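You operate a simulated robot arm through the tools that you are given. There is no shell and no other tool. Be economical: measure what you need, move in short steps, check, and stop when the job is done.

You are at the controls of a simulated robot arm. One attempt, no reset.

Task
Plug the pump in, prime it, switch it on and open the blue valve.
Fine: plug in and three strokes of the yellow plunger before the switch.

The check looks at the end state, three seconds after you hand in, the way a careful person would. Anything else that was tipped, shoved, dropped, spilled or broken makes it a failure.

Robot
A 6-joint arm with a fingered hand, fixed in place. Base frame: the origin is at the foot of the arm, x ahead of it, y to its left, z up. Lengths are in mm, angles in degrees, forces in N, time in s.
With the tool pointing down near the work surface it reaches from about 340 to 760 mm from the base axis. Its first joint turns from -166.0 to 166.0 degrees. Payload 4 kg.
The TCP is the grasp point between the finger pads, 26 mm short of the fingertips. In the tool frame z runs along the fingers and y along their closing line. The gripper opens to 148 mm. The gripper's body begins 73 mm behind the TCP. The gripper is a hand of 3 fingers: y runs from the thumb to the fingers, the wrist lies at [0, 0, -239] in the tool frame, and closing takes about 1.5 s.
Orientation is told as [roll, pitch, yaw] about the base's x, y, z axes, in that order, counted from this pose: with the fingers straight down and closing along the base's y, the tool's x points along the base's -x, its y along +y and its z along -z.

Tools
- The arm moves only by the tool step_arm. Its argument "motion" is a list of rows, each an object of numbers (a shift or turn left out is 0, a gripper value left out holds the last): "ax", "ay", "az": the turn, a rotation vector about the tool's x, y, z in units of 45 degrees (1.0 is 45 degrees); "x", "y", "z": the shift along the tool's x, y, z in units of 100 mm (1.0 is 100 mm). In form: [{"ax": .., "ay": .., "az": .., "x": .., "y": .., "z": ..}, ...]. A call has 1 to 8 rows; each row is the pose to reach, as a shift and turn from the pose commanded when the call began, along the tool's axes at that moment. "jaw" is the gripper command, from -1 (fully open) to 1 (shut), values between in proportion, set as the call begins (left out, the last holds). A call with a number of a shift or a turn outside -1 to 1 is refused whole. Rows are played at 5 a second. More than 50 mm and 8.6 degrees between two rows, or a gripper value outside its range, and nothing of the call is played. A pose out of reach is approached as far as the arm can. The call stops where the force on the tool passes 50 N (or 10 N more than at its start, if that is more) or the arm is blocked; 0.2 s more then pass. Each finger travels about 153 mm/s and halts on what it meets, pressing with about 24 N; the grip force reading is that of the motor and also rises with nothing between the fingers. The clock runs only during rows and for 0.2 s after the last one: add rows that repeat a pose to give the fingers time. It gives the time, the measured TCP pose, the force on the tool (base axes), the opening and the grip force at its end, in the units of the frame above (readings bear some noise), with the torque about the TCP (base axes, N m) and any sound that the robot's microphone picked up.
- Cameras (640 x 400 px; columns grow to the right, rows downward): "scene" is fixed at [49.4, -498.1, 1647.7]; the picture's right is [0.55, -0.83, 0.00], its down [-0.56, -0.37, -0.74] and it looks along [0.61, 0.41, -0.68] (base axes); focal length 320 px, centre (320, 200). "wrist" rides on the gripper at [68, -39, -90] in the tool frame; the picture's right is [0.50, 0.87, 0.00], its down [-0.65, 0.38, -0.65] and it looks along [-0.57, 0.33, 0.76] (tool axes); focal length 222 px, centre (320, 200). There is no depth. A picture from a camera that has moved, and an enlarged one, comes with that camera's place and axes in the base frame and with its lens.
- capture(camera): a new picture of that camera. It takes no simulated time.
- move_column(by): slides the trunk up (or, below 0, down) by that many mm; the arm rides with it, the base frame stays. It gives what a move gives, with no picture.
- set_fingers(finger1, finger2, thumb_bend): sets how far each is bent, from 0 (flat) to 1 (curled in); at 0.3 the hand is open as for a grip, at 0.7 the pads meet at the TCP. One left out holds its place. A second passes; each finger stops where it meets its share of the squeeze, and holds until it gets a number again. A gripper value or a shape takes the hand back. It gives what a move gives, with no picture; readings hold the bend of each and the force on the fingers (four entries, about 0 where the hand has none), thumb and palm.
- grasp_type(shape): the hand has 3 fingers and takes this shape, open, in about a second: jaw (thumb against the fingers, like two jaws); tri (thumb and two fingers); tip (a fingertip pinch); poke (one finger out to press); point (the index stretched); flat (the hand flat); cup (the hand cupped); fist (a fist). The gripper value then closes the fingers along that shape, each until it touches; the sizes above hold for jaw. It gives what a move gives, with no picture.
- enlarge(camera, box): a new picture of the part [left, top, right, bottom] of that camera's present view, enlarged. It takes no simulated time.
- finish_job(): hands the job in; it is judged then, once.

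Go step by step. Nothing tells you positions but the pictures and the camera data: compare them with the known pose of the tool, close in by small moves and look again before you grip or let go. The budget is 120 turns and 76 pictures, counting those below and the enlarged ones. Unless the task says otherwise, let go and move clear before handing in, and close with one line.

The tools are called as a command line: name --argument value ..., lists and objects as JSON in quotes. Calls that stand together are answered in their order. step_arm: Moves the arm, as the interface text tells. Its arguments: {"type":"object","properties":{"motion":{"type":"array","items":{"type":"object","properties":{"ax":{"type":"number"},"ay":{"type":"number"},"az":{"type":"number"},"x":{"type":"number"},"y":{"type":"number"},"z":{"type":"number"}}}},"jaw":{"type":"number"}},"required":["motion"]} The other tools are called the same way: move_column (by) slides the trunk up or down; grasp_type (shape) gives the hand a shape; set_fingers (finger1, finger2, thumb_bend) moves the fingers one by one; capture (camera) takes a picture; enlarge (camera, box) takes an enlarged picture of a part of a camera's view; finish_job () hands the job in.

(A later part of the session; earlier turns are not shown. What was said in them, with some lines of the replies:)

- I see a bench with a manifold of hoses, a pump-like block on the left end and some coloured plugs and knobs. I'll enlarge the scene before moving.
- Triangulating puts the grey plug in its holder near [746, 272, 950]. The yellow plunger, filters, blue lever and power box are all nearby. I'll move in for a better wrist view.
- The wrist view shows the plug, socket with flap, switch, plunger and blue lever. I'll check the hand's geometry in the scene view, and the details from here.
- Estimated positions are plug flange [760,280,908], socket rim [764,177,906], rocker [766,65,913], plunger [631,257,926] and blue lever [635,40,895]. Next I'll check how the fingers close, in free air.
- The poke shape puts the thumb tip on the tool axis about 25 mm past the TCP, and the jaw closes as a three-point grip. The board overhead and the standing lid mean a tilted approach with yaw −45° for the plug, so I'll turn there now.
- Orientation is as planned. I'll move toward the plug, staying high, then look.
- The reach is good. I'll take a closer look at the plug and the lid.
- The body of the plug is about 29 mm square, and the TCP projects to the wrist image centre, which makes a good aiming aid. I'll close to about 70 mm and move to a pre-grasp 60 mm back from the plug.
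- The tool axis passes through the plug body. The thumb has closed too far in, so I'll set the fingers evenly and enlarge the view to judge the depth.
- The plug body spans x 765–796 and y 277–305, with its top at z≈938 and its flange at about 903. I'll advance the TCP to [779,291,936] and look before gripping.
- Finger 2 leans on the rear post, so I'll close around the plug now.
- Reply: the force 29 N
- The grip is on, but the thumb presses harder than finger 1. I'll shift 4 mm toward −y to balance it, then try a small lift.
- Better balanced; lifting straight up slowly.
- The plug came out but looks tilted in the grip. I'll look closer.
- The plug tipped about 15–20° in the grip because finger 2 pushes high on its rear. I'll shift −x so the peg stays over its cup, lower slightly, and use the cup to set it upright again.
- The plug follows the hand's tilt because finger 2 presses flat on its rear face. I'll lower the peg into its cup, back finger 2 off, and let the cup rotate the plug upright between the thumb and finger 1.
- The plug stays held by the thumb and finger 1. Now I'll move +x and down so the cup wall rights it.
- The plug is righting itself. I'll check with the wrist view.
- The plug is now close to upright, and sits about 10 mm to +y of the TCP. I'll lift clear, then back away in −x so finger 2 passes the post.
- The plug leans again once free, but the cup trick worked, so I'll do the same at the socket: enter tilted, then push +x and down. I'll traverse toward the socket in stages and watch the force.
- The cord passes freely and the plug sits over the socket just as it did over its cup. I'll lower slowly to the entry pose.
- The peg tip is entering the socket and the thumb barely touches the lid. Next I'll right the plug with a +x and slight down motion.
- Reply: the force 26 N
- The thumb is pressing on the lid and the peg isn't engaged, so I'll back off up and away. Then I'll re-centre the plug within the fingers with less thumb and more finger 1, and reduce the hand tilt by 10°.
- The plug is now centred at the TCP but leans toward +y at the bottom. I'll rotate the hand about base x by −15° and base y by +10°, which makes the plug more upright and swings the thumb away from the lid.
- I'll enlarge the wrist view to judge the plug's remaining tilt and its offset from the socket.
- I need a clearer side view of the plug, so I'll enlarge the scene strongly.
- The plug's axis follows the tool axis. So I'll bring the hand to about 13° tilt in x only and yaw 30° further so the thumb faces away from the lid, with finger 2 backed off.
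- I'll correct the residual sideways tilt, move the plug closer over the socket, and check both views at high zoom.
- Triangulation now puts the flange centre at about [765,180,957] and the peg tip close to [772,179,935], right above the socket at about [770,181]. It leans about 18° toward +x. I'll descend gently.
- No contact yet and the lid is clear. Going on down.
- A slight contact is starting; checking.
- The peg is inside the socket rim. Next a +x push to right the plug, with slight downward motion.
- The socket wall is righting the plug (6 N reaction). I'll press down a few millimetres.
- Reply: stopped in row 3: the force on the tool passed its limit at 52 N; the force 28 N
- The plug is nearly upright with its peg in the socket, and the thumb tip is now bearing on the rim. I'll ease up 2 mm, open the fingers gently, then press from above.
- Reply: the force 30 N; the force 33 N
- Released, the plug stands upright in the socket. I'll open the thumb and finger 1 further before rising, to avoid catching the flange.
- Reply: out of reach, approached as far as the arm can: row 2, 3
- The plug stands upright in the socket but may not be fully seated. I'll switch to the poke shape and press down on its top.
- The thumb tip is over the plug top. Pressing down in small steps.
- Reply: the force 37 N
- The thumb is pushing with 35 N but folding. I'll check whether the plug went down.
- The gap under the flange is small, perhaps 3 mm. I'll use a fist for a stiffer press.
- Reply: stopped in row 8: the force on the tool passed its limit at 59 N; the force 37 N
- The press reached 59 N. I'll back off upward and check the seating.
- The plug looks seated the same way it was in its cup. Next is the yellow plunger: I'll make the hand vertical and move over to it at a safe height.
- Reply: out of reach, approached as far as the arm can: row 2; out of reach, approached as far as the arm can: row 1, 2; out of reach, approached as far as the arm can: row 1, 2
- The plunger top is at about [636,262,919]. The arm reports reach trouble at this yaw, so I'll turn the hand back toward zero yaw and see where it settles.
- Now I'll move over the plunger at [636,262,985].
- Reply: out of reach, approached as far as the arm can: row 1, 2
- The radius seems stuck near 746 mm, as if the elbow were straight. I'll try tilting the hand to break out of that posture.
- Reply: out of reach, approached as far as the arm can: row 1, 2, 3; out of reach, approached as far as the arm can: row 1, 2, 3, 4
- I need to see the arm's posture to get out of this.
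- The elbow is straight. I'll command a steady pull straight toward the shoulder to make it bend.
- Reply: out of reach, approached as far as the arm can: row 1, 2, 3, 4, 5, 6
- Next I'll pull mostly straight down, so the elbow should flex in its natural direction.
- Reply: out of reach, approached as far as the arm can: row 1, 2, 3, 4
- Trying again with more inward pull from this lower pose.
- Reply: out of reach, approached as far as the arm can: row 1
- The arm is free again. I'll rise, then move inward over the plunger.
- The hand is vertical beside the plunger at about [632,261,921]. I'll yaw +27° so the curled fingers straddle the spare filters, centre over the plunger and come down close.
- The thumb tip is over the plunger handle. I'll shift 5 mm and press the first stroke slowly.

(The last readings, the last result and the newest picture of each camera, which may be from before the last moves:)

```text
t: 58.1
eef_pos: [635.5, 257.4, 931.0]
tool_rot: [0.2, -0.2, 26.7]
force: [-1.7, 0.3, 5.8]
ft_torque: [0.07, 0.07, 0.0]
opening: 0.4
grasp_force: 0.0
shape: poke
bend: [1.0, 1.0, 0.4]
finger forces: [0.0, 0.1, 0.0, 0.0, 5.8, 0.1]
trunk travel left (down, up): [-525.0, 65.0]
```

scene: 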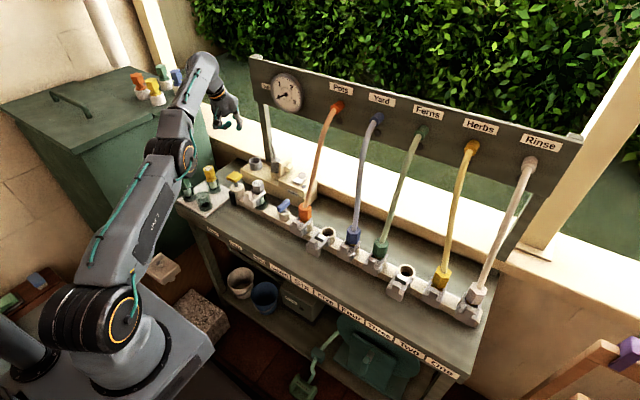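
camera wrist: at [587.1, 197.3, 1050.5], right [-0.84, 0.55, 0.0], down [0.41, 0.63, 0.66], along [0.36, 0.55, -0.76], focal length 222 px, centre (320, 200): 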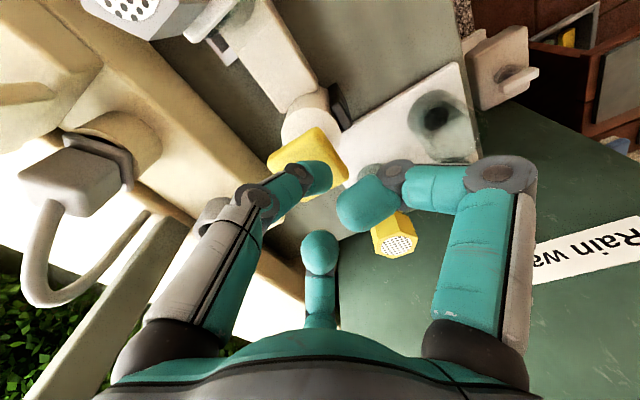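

Contact with a soft 6 N resistance, so the plunger is moving. Pressing further.

step_arm --motion '[{"z": 0.04}, {"z": 0.08}, {"z": 0.12}, {"z": 0.16}, {"z": 0.2}]'

```text
t: 59.3
eef_pos: [635.1, 257.1, 914.4]
tool_rot: [0.2, -0.5, 26.6]
force: [8.5, -11.1, 46.7]
ft_torque: [0.37, 0.26, -0.02]
opening: 0.2
grasp_force: 0.0
shape: poke
bend: [1.0, 1.0, 0.95]
finger forces: [0.1, 0.0, 0.1, 0.1, 46.5, 0.0]
trunk travel left (down, up): [-525.0, 65.0]
```

It bottomed at 46 N. I'll raise and see if the plunger springs back.

step_arm --motion '[{"z": -0.12}, {"z": -0.3}, {"z": -0.45}, {"z": -0.45}, {"z": -0.45}]'

enlarge --camera "scene" --box '[210, 150, 270, 195]'

```text
t: 60.5
eef_pos: [633.6, 257.7, 955.5]
tool_rot: [0.1, 0.0, 26.7]
force: [0.1, -0.7, 0.2]
ft_torque: [0.01, 0.01, 0.01]
opening: 0.0
grasp_force: 0.1
shape: poke
bend: [1.0, 1.0, 0.4]
finger forces: [0.1, 0.0, 0.0, 0.0, 0.1, 0.0]
trunk travel left (down, up): [-525.0, 65.0]
```

```text
8.89 times, centred on (240, 172) of scene
camera zoom: at [49.4, -498.1, 1647.7], right [0.55, -0.83, 0.0], down [-0.56, -0.37, -0.74], along [0.61, 0.41, -0.68], focal length 2844 px, centre (1031, 444)
```

zoom: 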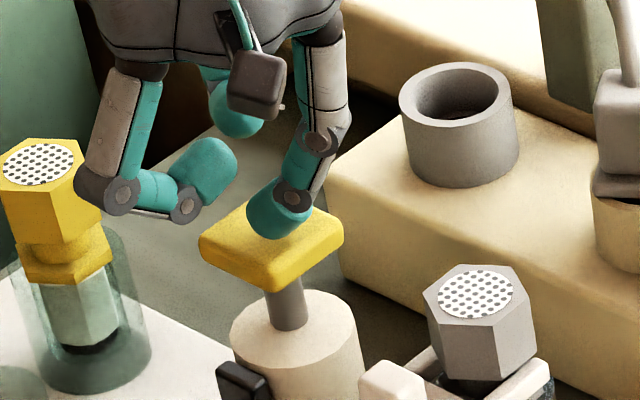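

The plunger sprang back, so stroke 1 is done. Now stroke 2.

step_arm --motion '[{"z": 0.12}, {"z": 0.22}, {"z": 0.28}, {"z": 0.33}, {"z": 0.38}, {"z": 0.4}]'

step_arm --motion '[{"z": -0.12}, {"z": -0.3}, {"z": -0.42}, {"z": -0.42}, {"z": -0.42}]'

step_arm --motion '[{"z": 0.12}, {"z": 0.22}, {"z": 0.28}, {"z": 0.33}, {"z": 0.38}, {"z": 0.4}]'

step_arm --motion '[{"z": -0.12}, {"z": -0.3}, {"z": -0.42}, {"z": -0.42}, {"z": -0.42}]'

```text
t: 61.9
eef_pos: [636.3, 256.0, 919.9]
tool_rot: [0.1, -0.4, 26.6]
force: [9.3, -10.7, 42.0]
ft_torque: [0.09, 0.07, -0.02]
opening: 0.0
grasp_force: 0.0
shape: poke
bend: [1.0, 1.0, 0.92]
finger forces: [0.0, 0.1, 0.0, 0.0, 41.9, 0.0]
trunk travel left (down, up): [-525.0, 65.0]
```

```text
t: 63.1
eef_pos: [636.0, 258.3, 958.5]
tool_rot: [0.1, 0.0, 26.7]
force: [0.4, -0.1, 0.1]
ft_torque: [-0.03, -0.02, 0.03]
opening: 0.1
grasp_force: 0.1
shape: poke
bend: [1.0, 1.0, 0.4]
finger forces: [0.1, 0.0, 0.1, 0.0, 0.1, 0.1]
trunk travel left (down, up): [-525.0, 65.0]
```

```text
t: 64.5
eef_pos: [635.1, 255.7, 921.6]
tool_rot: [0.1, -0.7, 26.6]
force: [6.5, -9.8, 39.2]
ft_torque: [-0.01, 0.04, 0.03]
opening: 0.1
grasp_force: 0.2
shape: poke
bend: [1.0, 1.0, 0.92]
finger forces: [0.1, 0.0, 0.1, 0.1, 38.6, 0.0]
trunk travel left (down, up): [-525.0, 65.0]
```

```text
t: 65.7
eef_pos: [635.2, 257.3, 961.2]
tool_rot: [0.1, 0.0, 26.6]
force: [-0.2, -0.9, 0.6]
ft_torque: [0.01, 0.02, -0.01]
opening: 0.2
grasp_force: 0.0
shape: poke
bend: [1.0, 1.0, 0.4]
finger forces: [0.0, 0.0, 0.1, 0.1, 0.1, 0.1]
trunk travel left (down, up): [-525.0, 65.0]
```

All three strokes are done. Next I'll rise, turn back to yaw 0 and travel toward the switch, whose "On" label sits beside the raised rear half.

step_arm --motion '[{"az": 0.15, "z": -0.2}, {"az": 0.3, "z": -0.4}, {"az": 0.45, "z": -0.6}, {"az": 0.593, "z": -0.7}]'

step_arm --motion '[{"y": -0.33}, {"y": -0.66}, {"y": -0.99}]'

step_arm --motion '[{"x": -0.05, "y": -0.31}, {"x": -0.1, "y": -0.62}, {"x": -0.15, "y": -0.93}]'

step_arm --motion '[{"ay": -0.14}, {"ay": -0.28}, {"ay": -0.42}, {"ay": -0.556}]'

```text
t: 66.7
eef_pos: [635.5, 257.7, 1030.1]
tool_rot: [0.0, 0.0, -0.2]
force: [0.8, -1.2, 0.4]
ft_torque: [-0.01, -0.03, 0.02]
opening: 0.0
grasp_force: 0.1
shape: poke
bend: [1.0, 1.0, 0.4]
finger forces: [0.0, 0.0, 0.0, 0.0, 0.0, 0.0]
trunk travel left (down, up): [-525.0, 65.0]
```

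```text
t: 67.5
eef_pos: [637.0, 161.4, 1028.9]
tool_rot: [0.2, 0.0, 0.0]
force: [-0.5, -0.5, 0.6]
ft_torque: [-0.03, -0.01, 0.01]
opening: 0.3
grasp_force: 0.1
shape: poke
bend: [1.0, 1.0, 0.4]
finger forces: [0.1, 0.0, 0.0, 0.0, 0.0, 0.1]
trunk travel left (down, up): [-525.0, 65.0]
```

```text
t: 68.3
eef_pos: [648.9, 65.5, 1028.3]
tool_rot: [0.0, 0.0, 0.0]
force: [-0.2, -0.1, -0.5]
ft_torque: [0.0, -0.02, -0.01]
opening: 0.0
grasp_force: 0.0
shape: poke
bend: [1.0, 1.0, 0.4]
finger forces: [0.0, 0.0, 0.0, 0.0, 0.0, 0.0]
trunk travel left (down, up): [-525.0, 65.0]
```

```text
t: 69.3
eef_pos: [649.3, 65.4, 1029.1]
tool_rot: [0.2, -25.1, -0.1]
force: [-0.5, 0.2, -0.2]
ft_torque: [-0.03, -0.01, 0.01]
opening: 0.1
grasp_force: 0.1
shape: poke
bend: [1.0, 1.0, 0.4]
finger forces: [0.0, 0.0, 0.0, 0.0, 0.1, 0.0]
trunk travel left (down, up): [-525.0, 65.0]
```

Now to the pre-press pose in front of the switch, then a look.

step_arm --motion '[{"x": -0.25, "z": 0.23}, {"x": -0.5, "z": 0.47}, {"x": -0.744, "z": 0.7}]'

capture --camera "wrist"

```text
t: 70.1
eef_pos: [748.7, 65.3, 997.7]
tool_rot: [0.2, -25.1, 0.0]
force: [-0.3, 0.1, -0.9]
ft_torque: [0.01, -0.03, 0.01]
opening: 0.0
grasp_force: 0.1
shape: poke
bend: [1.0, 1.0, 0.4]
finger forces: [0.0, 0.1, 0.0, 0.0, 0.0, 0.0]
trunk travel left (down, up): [-525.0, 65.0]
```

```text
6 pictures are left
camera wrist: at [649.5, 25.7, 1050.0], right [-0.45, 0.87, -0.21], down [0.32, 0.38, 0.87], along [0.83, 0.33, -0.45], focal length 222 px, centre (320, 200)
```

wrist: 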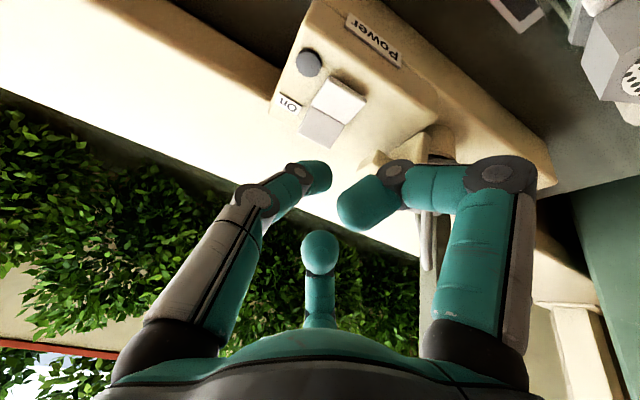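

The "On" label lies beside the rear (grey) half at about [786,62,916], straight along the tool axis. I'll advance to press it.

step_arm --motion '[{"y": -0.02, "z": 0.25}, {"y": -0.03, "z": 0.45}, {"y": -0.03, "z": 0.55}, {"y": -0.03, "z": 0.6}, {"y": -0.03, "z": 0.64}]'

```text
t: 71.3
eef_pos: [774.0, 65.0, 939.3]
tool_rot: [0.2, -25.1, -0.1]
force: [-0.9, -0.8, 0.8]
ft_torque: [0.03, 0.01, -0.02]
opening: 0.0
grasp_force: 0.0
shape: poke
bend: [1.0, 1.0, 0.4]
finger forces: [0.0, 0.0, 0.0, 0.0, 0.0, 0.0]
trunk travel left (down, up): [-525.0, 65.0]
```

Close, but no contact yet; pressing on in small steps.

step_arm --motion '[{"z": 0.03}, {"z": 0.06}, {"z": 0.09}, {"z": 0.12}]'

```text
t: 72.3
eef_pos: [778.9, 63.7, 934.5]
tool_rot: [0.3, -25.6, 0.0]
force: [-2.4, -2.7, 28.6]
ft_torque: [0.03, -0.11, 0.01]
opening: 0.0
grasp_force: 0.0
shape: poke
bend: [1.0, 1.0, 0.91]
finger forces: [0.0, 0.0, 0.1, 0.0, 28.9, 0.1]
trunk travel left (down, up): [-525.0, 65.0]
```

Pressed with 29 N. I'll retreat and look at the switch, lamp and gauge.

step_arm --motion '[{"z": -0.2}, {"z": -0.45}, {"z": -0.75}, {"x": 0.3, "z": -0.95}]'

enlarge --camera "scene" --box '[250, 65, 350, 215]'

```text
t: 73.3
eef_pos: [711.0, 64.4, 1002.3]
tool_rot: [0.1, -25.0, -0.2]
force: [-0.6, 0.2, -0.6]
ft_torque: [-0.02, 0.0, 0.01]
opening: 0.0
grasp_force: 0.1
shape: poke
bend: [1.0, 1.0, 0.4]
finger forces: [0.0, 0.1, 0.1, 0.0, 0.1, 0.0]
trunk travel left (down, up): [-525.0, 65.0]
```

```text
2.67 times, centred on (300, 140) of scene
camera zoom: at [49.4, -498.1, 1647.7], right [0.55, -0.83, 0.0], down [-0.56, -0.37, -0.74], along [0.61, 0.41, -0.68], focal length 853 px, centre (373, 360)
```

zoom: 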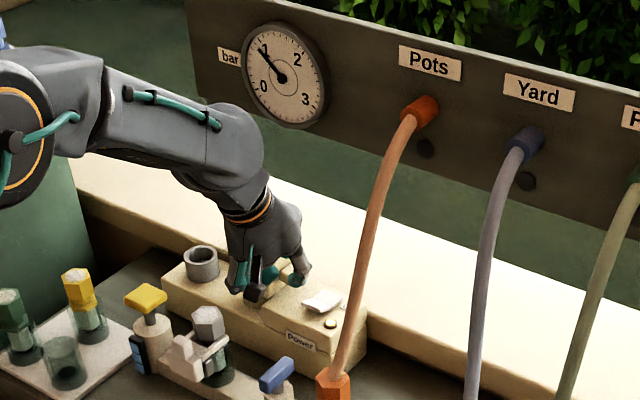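

The lamp is lit, the gauge reads about 1 bar and the primer shows filled. Next is the blue valve: I'll retreat over it, make the hand vertical and look.

step_arm --motion '[{"x": 0.28, "z": -0.13}, {"x": 0.57, "z": -0.265}, {"x": 0.85, "y": 0.02, "z": -0.397}]'

step_arm --motion '[{"ay": 0.14}, {"ay": 0.28}, {"ay": 0.42}, {"ay": 0.556}, {"ay": 0.556, "z": 0.0}]'

capture --camera "wrist"

```text
t: 74.1
eef_pos: [616.1, 62.9, 1004.8]
tool_rot: [0.2, -25.1, -0.1]
force: [-0.6, 0.4, 0.6]
ft_torque: [0.01, 0.0, 0.05]
opening: 0.3
grasp_force: 0.1
shape: poke
bend: [1.0, 1.0, 0.4]
finger forces: [0.1, 0.0, 0.0, 0.1, 0.0, 0.0]
trunk travel left (down, up): [-525.0, 65.0]
```

```text
t: 75.3
eef_pos: [617.2, 65.1, 1002.7]
tool_rot: [0.0, -0.1, 0.0]
force: [0.0, -0.2, 0.5]
ft_torque: [-0.02, 0.0, 0.0]
opening: 0.0
grasp_force: 0.0
shape: poke
bend: [1.0, 1.0, 0.4]
finger forces: [0.1, 0.0, 0.0, 0.0, 0.1, 0.0]
trunk travel left (down, up): [-525.0, 65.0]
```

```text
4 pictures are left
camera wrist: at [551.2, 24.8, 1092.4], right [-0.5, 0.87, 0.0], down [0.66, 0.38, 0.65], along [0.57, 0.33, -0.76], focal length 222 px, centre (320, 200)
```

wrist: 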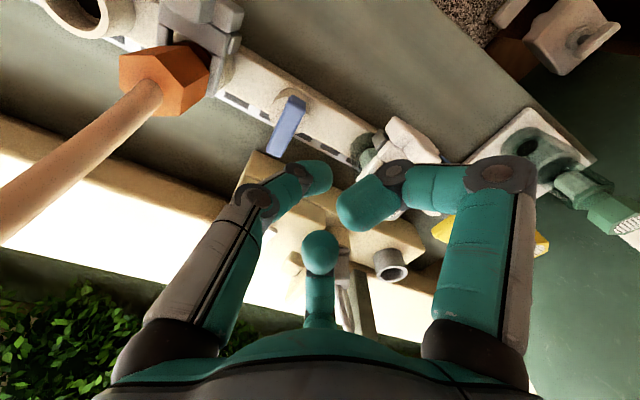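

The bar handle spans x 609–669 at y≈37, across the pipe, so it is closed. I'll open it counter-clockwise by pushing its +x end toward +y, with the hand at yaw −90° to keep clear of the orange hose.

step_arm --motion '[{"az": 0.167}, {"az": 0.333}, {"az": 0.5}, {"az": 0.667}, {"az": 0.833}, {"az": 1.0}]'

step_arm --motion '[{"az": 0.167}, {"az": 0.333}, {"az": 0.5}, {"az": 0.667}, {"az": 0.833}, {"az": 1.0}]'

step_arm --motion '[{"x": -0.27, "y": 0.2}, {"x": -0.53, "y": 0.4}, {"x": -0.53, "y": 0.4, "z": 0.3}, {"x": -0.53, "y": 0.4, "z": 0.6}]'

capture --camera "wrist"

```text
t: 76.7
eef_pos: [617.3, 65.9, 1002.4]
tool_rot: [0.0, 0.1, -45.1]
force: [0.5, -0.3, -0.1]
ft_torque: [0.0, 0.01, 0.0]
opening: 0.2
grasp_force: 0.0
shape: poke
bend: [1.0, 1.0, 0.4]
finger forces: [0.0, 0.0, 0.0, 0.0, 0.0, 0.1]
trunk travel left (down, up): [-525.0, 65.0]
```

```text
t: 78.1
eef_pos: [617.3, 66.0, 1002.3]
tool_rot: [0.0, 0.2, -90.0]
force: [-1.4, 0.5, 0.4]
ft_torque: [-0.02, -0.02, 0.01]
opening: 0.1
grasp_force: 0.1
shape: poke
bend: [1.0, 1.0, 0.4]
finger forces: [0.0, 0.0, 0.1, 0.1, 0.1, 0.1]
trunk travel left (down, up): [-525.0, 65.0]
```

```text
t: 79.1
eef_pos: [655.5, 14.0, 939.2]
tool_rot: [0.0, 0.0, -90.0]
force: [1.1, -0.4, 0.5]
ft_torque: [0.02, 0.0, 0.01]
opening: 0.0
grasp_force: 0.1
shape: poke
bend: [1.0, 1.0, 0.4]
finger forces: [0.1, 0.1, 0.1, 0.0, 0.0, 0.0]
trunk travel left (down, up): [-525.0, 65.0]
```

```text
3 pictures are left
camera wrist: at [617.1, 81.5, 1028.7], right [0.87, 0.5, 0.0], down [0.38, -0.66, 0.65], along [0.33, -0.56, -0.76], focal length 222 px, centre (320, 200)
```

wrist: 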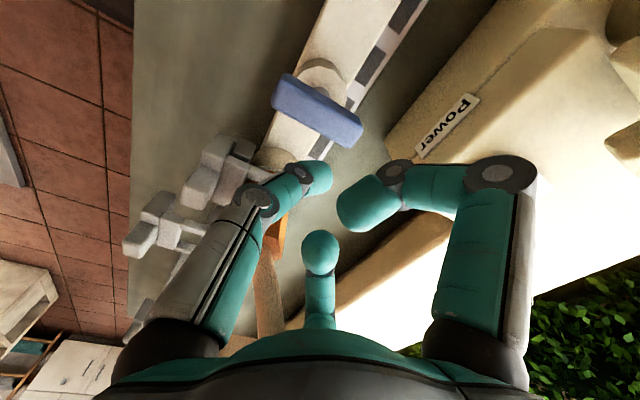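

The lever is clear: bar centre at about [639,42], with the tip beside its +x end. I'll descend and begin the push.

step_arm --motion '[{"z": 0.13}, {"z": 0.26}, {"x": 0.12, "y": 0.045, "z": 0.26}, {"x": 0.22, "y": 0.09, "z": 0.26}, {"x": 0.27, "y": 0.095, "z": 0.26}]'

```text
t: 80.3
eef_pos: [667.5, 40.4, 916.2]
tool_rot: [0.0, 0.2, -90.0]
force: [0.4, -1.1, -0.1]
ft_torque: [0.04, 0.0, 0.01]
opening: 0.0
grasp_force: 0.1
shape: poke
bend: [1.0, 1.0, 0.4]
finger forces: [0.1, 0.0, 0.0, 0.0, 2.0, 0.1]
trunk travel left (down, up): [-525.0, 65.0]
```

Light contact (2 N), so the lever seems to be turning. I'll continue around the arc.

step_arm --motion '[{"x": 0.06, "y": -0.03, "z": 0.02}, {"x": 0.14, "y": -0.05, "z": 0.02}, {"x": 0.22, "y": -0.1, "z": 0.02}, {"x": 0.26, "y": -0.165, "z": 0.02}]'

enlarge --camera "wrist" --box '[220, 50, 420, 200]'

```text
t: 81.3
eef_pos: [653.4, 64.6, 915.5]
tool_rot: [0.3, 0.2, -90.0]
force: [22.8, -11.7, 28.3]
ft_torque: [-0.16, -0.07, 0.07]
opening: 0.2
grasp_force: 0.0
shape: poke
bend: [1.0, 1.0, 0.96]
finger forces: [0.1, 0.1, 0.1, 0.1, 35.8, 0.1]
trunk travel left (down, up): [-525.0, 65.0]
```

```text
2.67 times, centred on (320, 125) of wrist
camera zoom: at [614.1, 131.1, 1004.1], right [0.87, 0.5, 0.01], down [0.37, -0.66, 0.65], along [0.33, -0.56, -0.76], focal length 592 px, centre (320, 400)
```

zoom: 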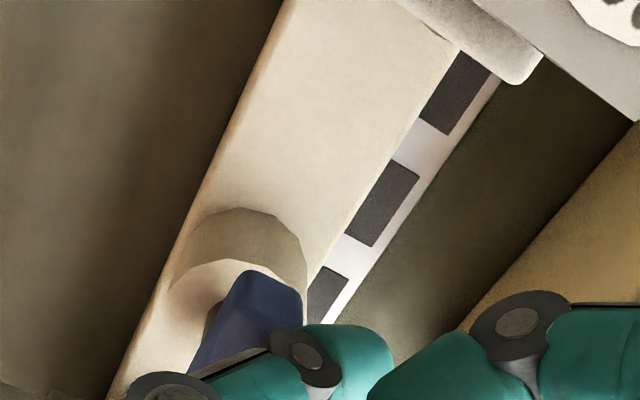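

The bar now appears aligned with the pipe and is against its stop. I'll back away sideways, rise and check from the scene camera.

step_arm --motion '[{"y": 0.1}, {"y": 0.1, "z": -0.25}, {"y": 0.05, "z": -0.6}, {"y": -0.2, "z": -0.9}, {"y": -0.6, "z": -1.0}, {"y": -1.0, "z": -1.0}]'

enlarge --camera "scene" --box '[250, 65, 350, 225]'

```text
t: 82.7
eef_pos: [549.4, 65.0, 1015.2]
tool_rot: [0.1, 0.1, -90.1]
force: [-0.4, -0.9, -0.4]
ft_torque: [0.01, 0.01, 0.01]
opening: 0.0
grasp_force: 0.0
shape: poke
bend: [1.0, 1.0, 0.4]
finger forces: [0.0, 0.1, 0.1, 0.0, 0.0, 0.1]
trunk travel left (down, up): [-525.0, 65.0]
```

```text
2.50 times, centred on (300, 145) of scene
camera zoom: at [49.4, -498.1, 1647.7], right [0.55, -0.83, 0.0], down [-0.56, -0.37, -0.74], along [0.61, 0.41, -0.68], focal length 800 px, centre (370, 338)
```

zoom: 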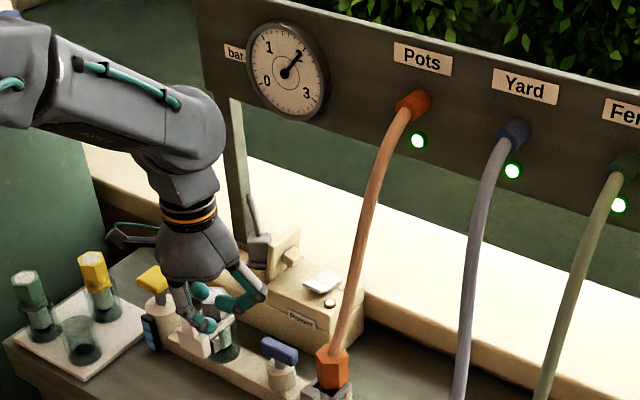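

The blue lever lies along the pipe, the outlet lamps are green, the gauge reads about 2 bar and the hand is clear. I'm handing in.

finish_job

```text
The job is handed in.
```

The pump is plugged in, primed with three strokes of the yellow plunger and switched on, and the blue valve is open: the gauge reads about 2 bar and the outlet lamps I could see are green.
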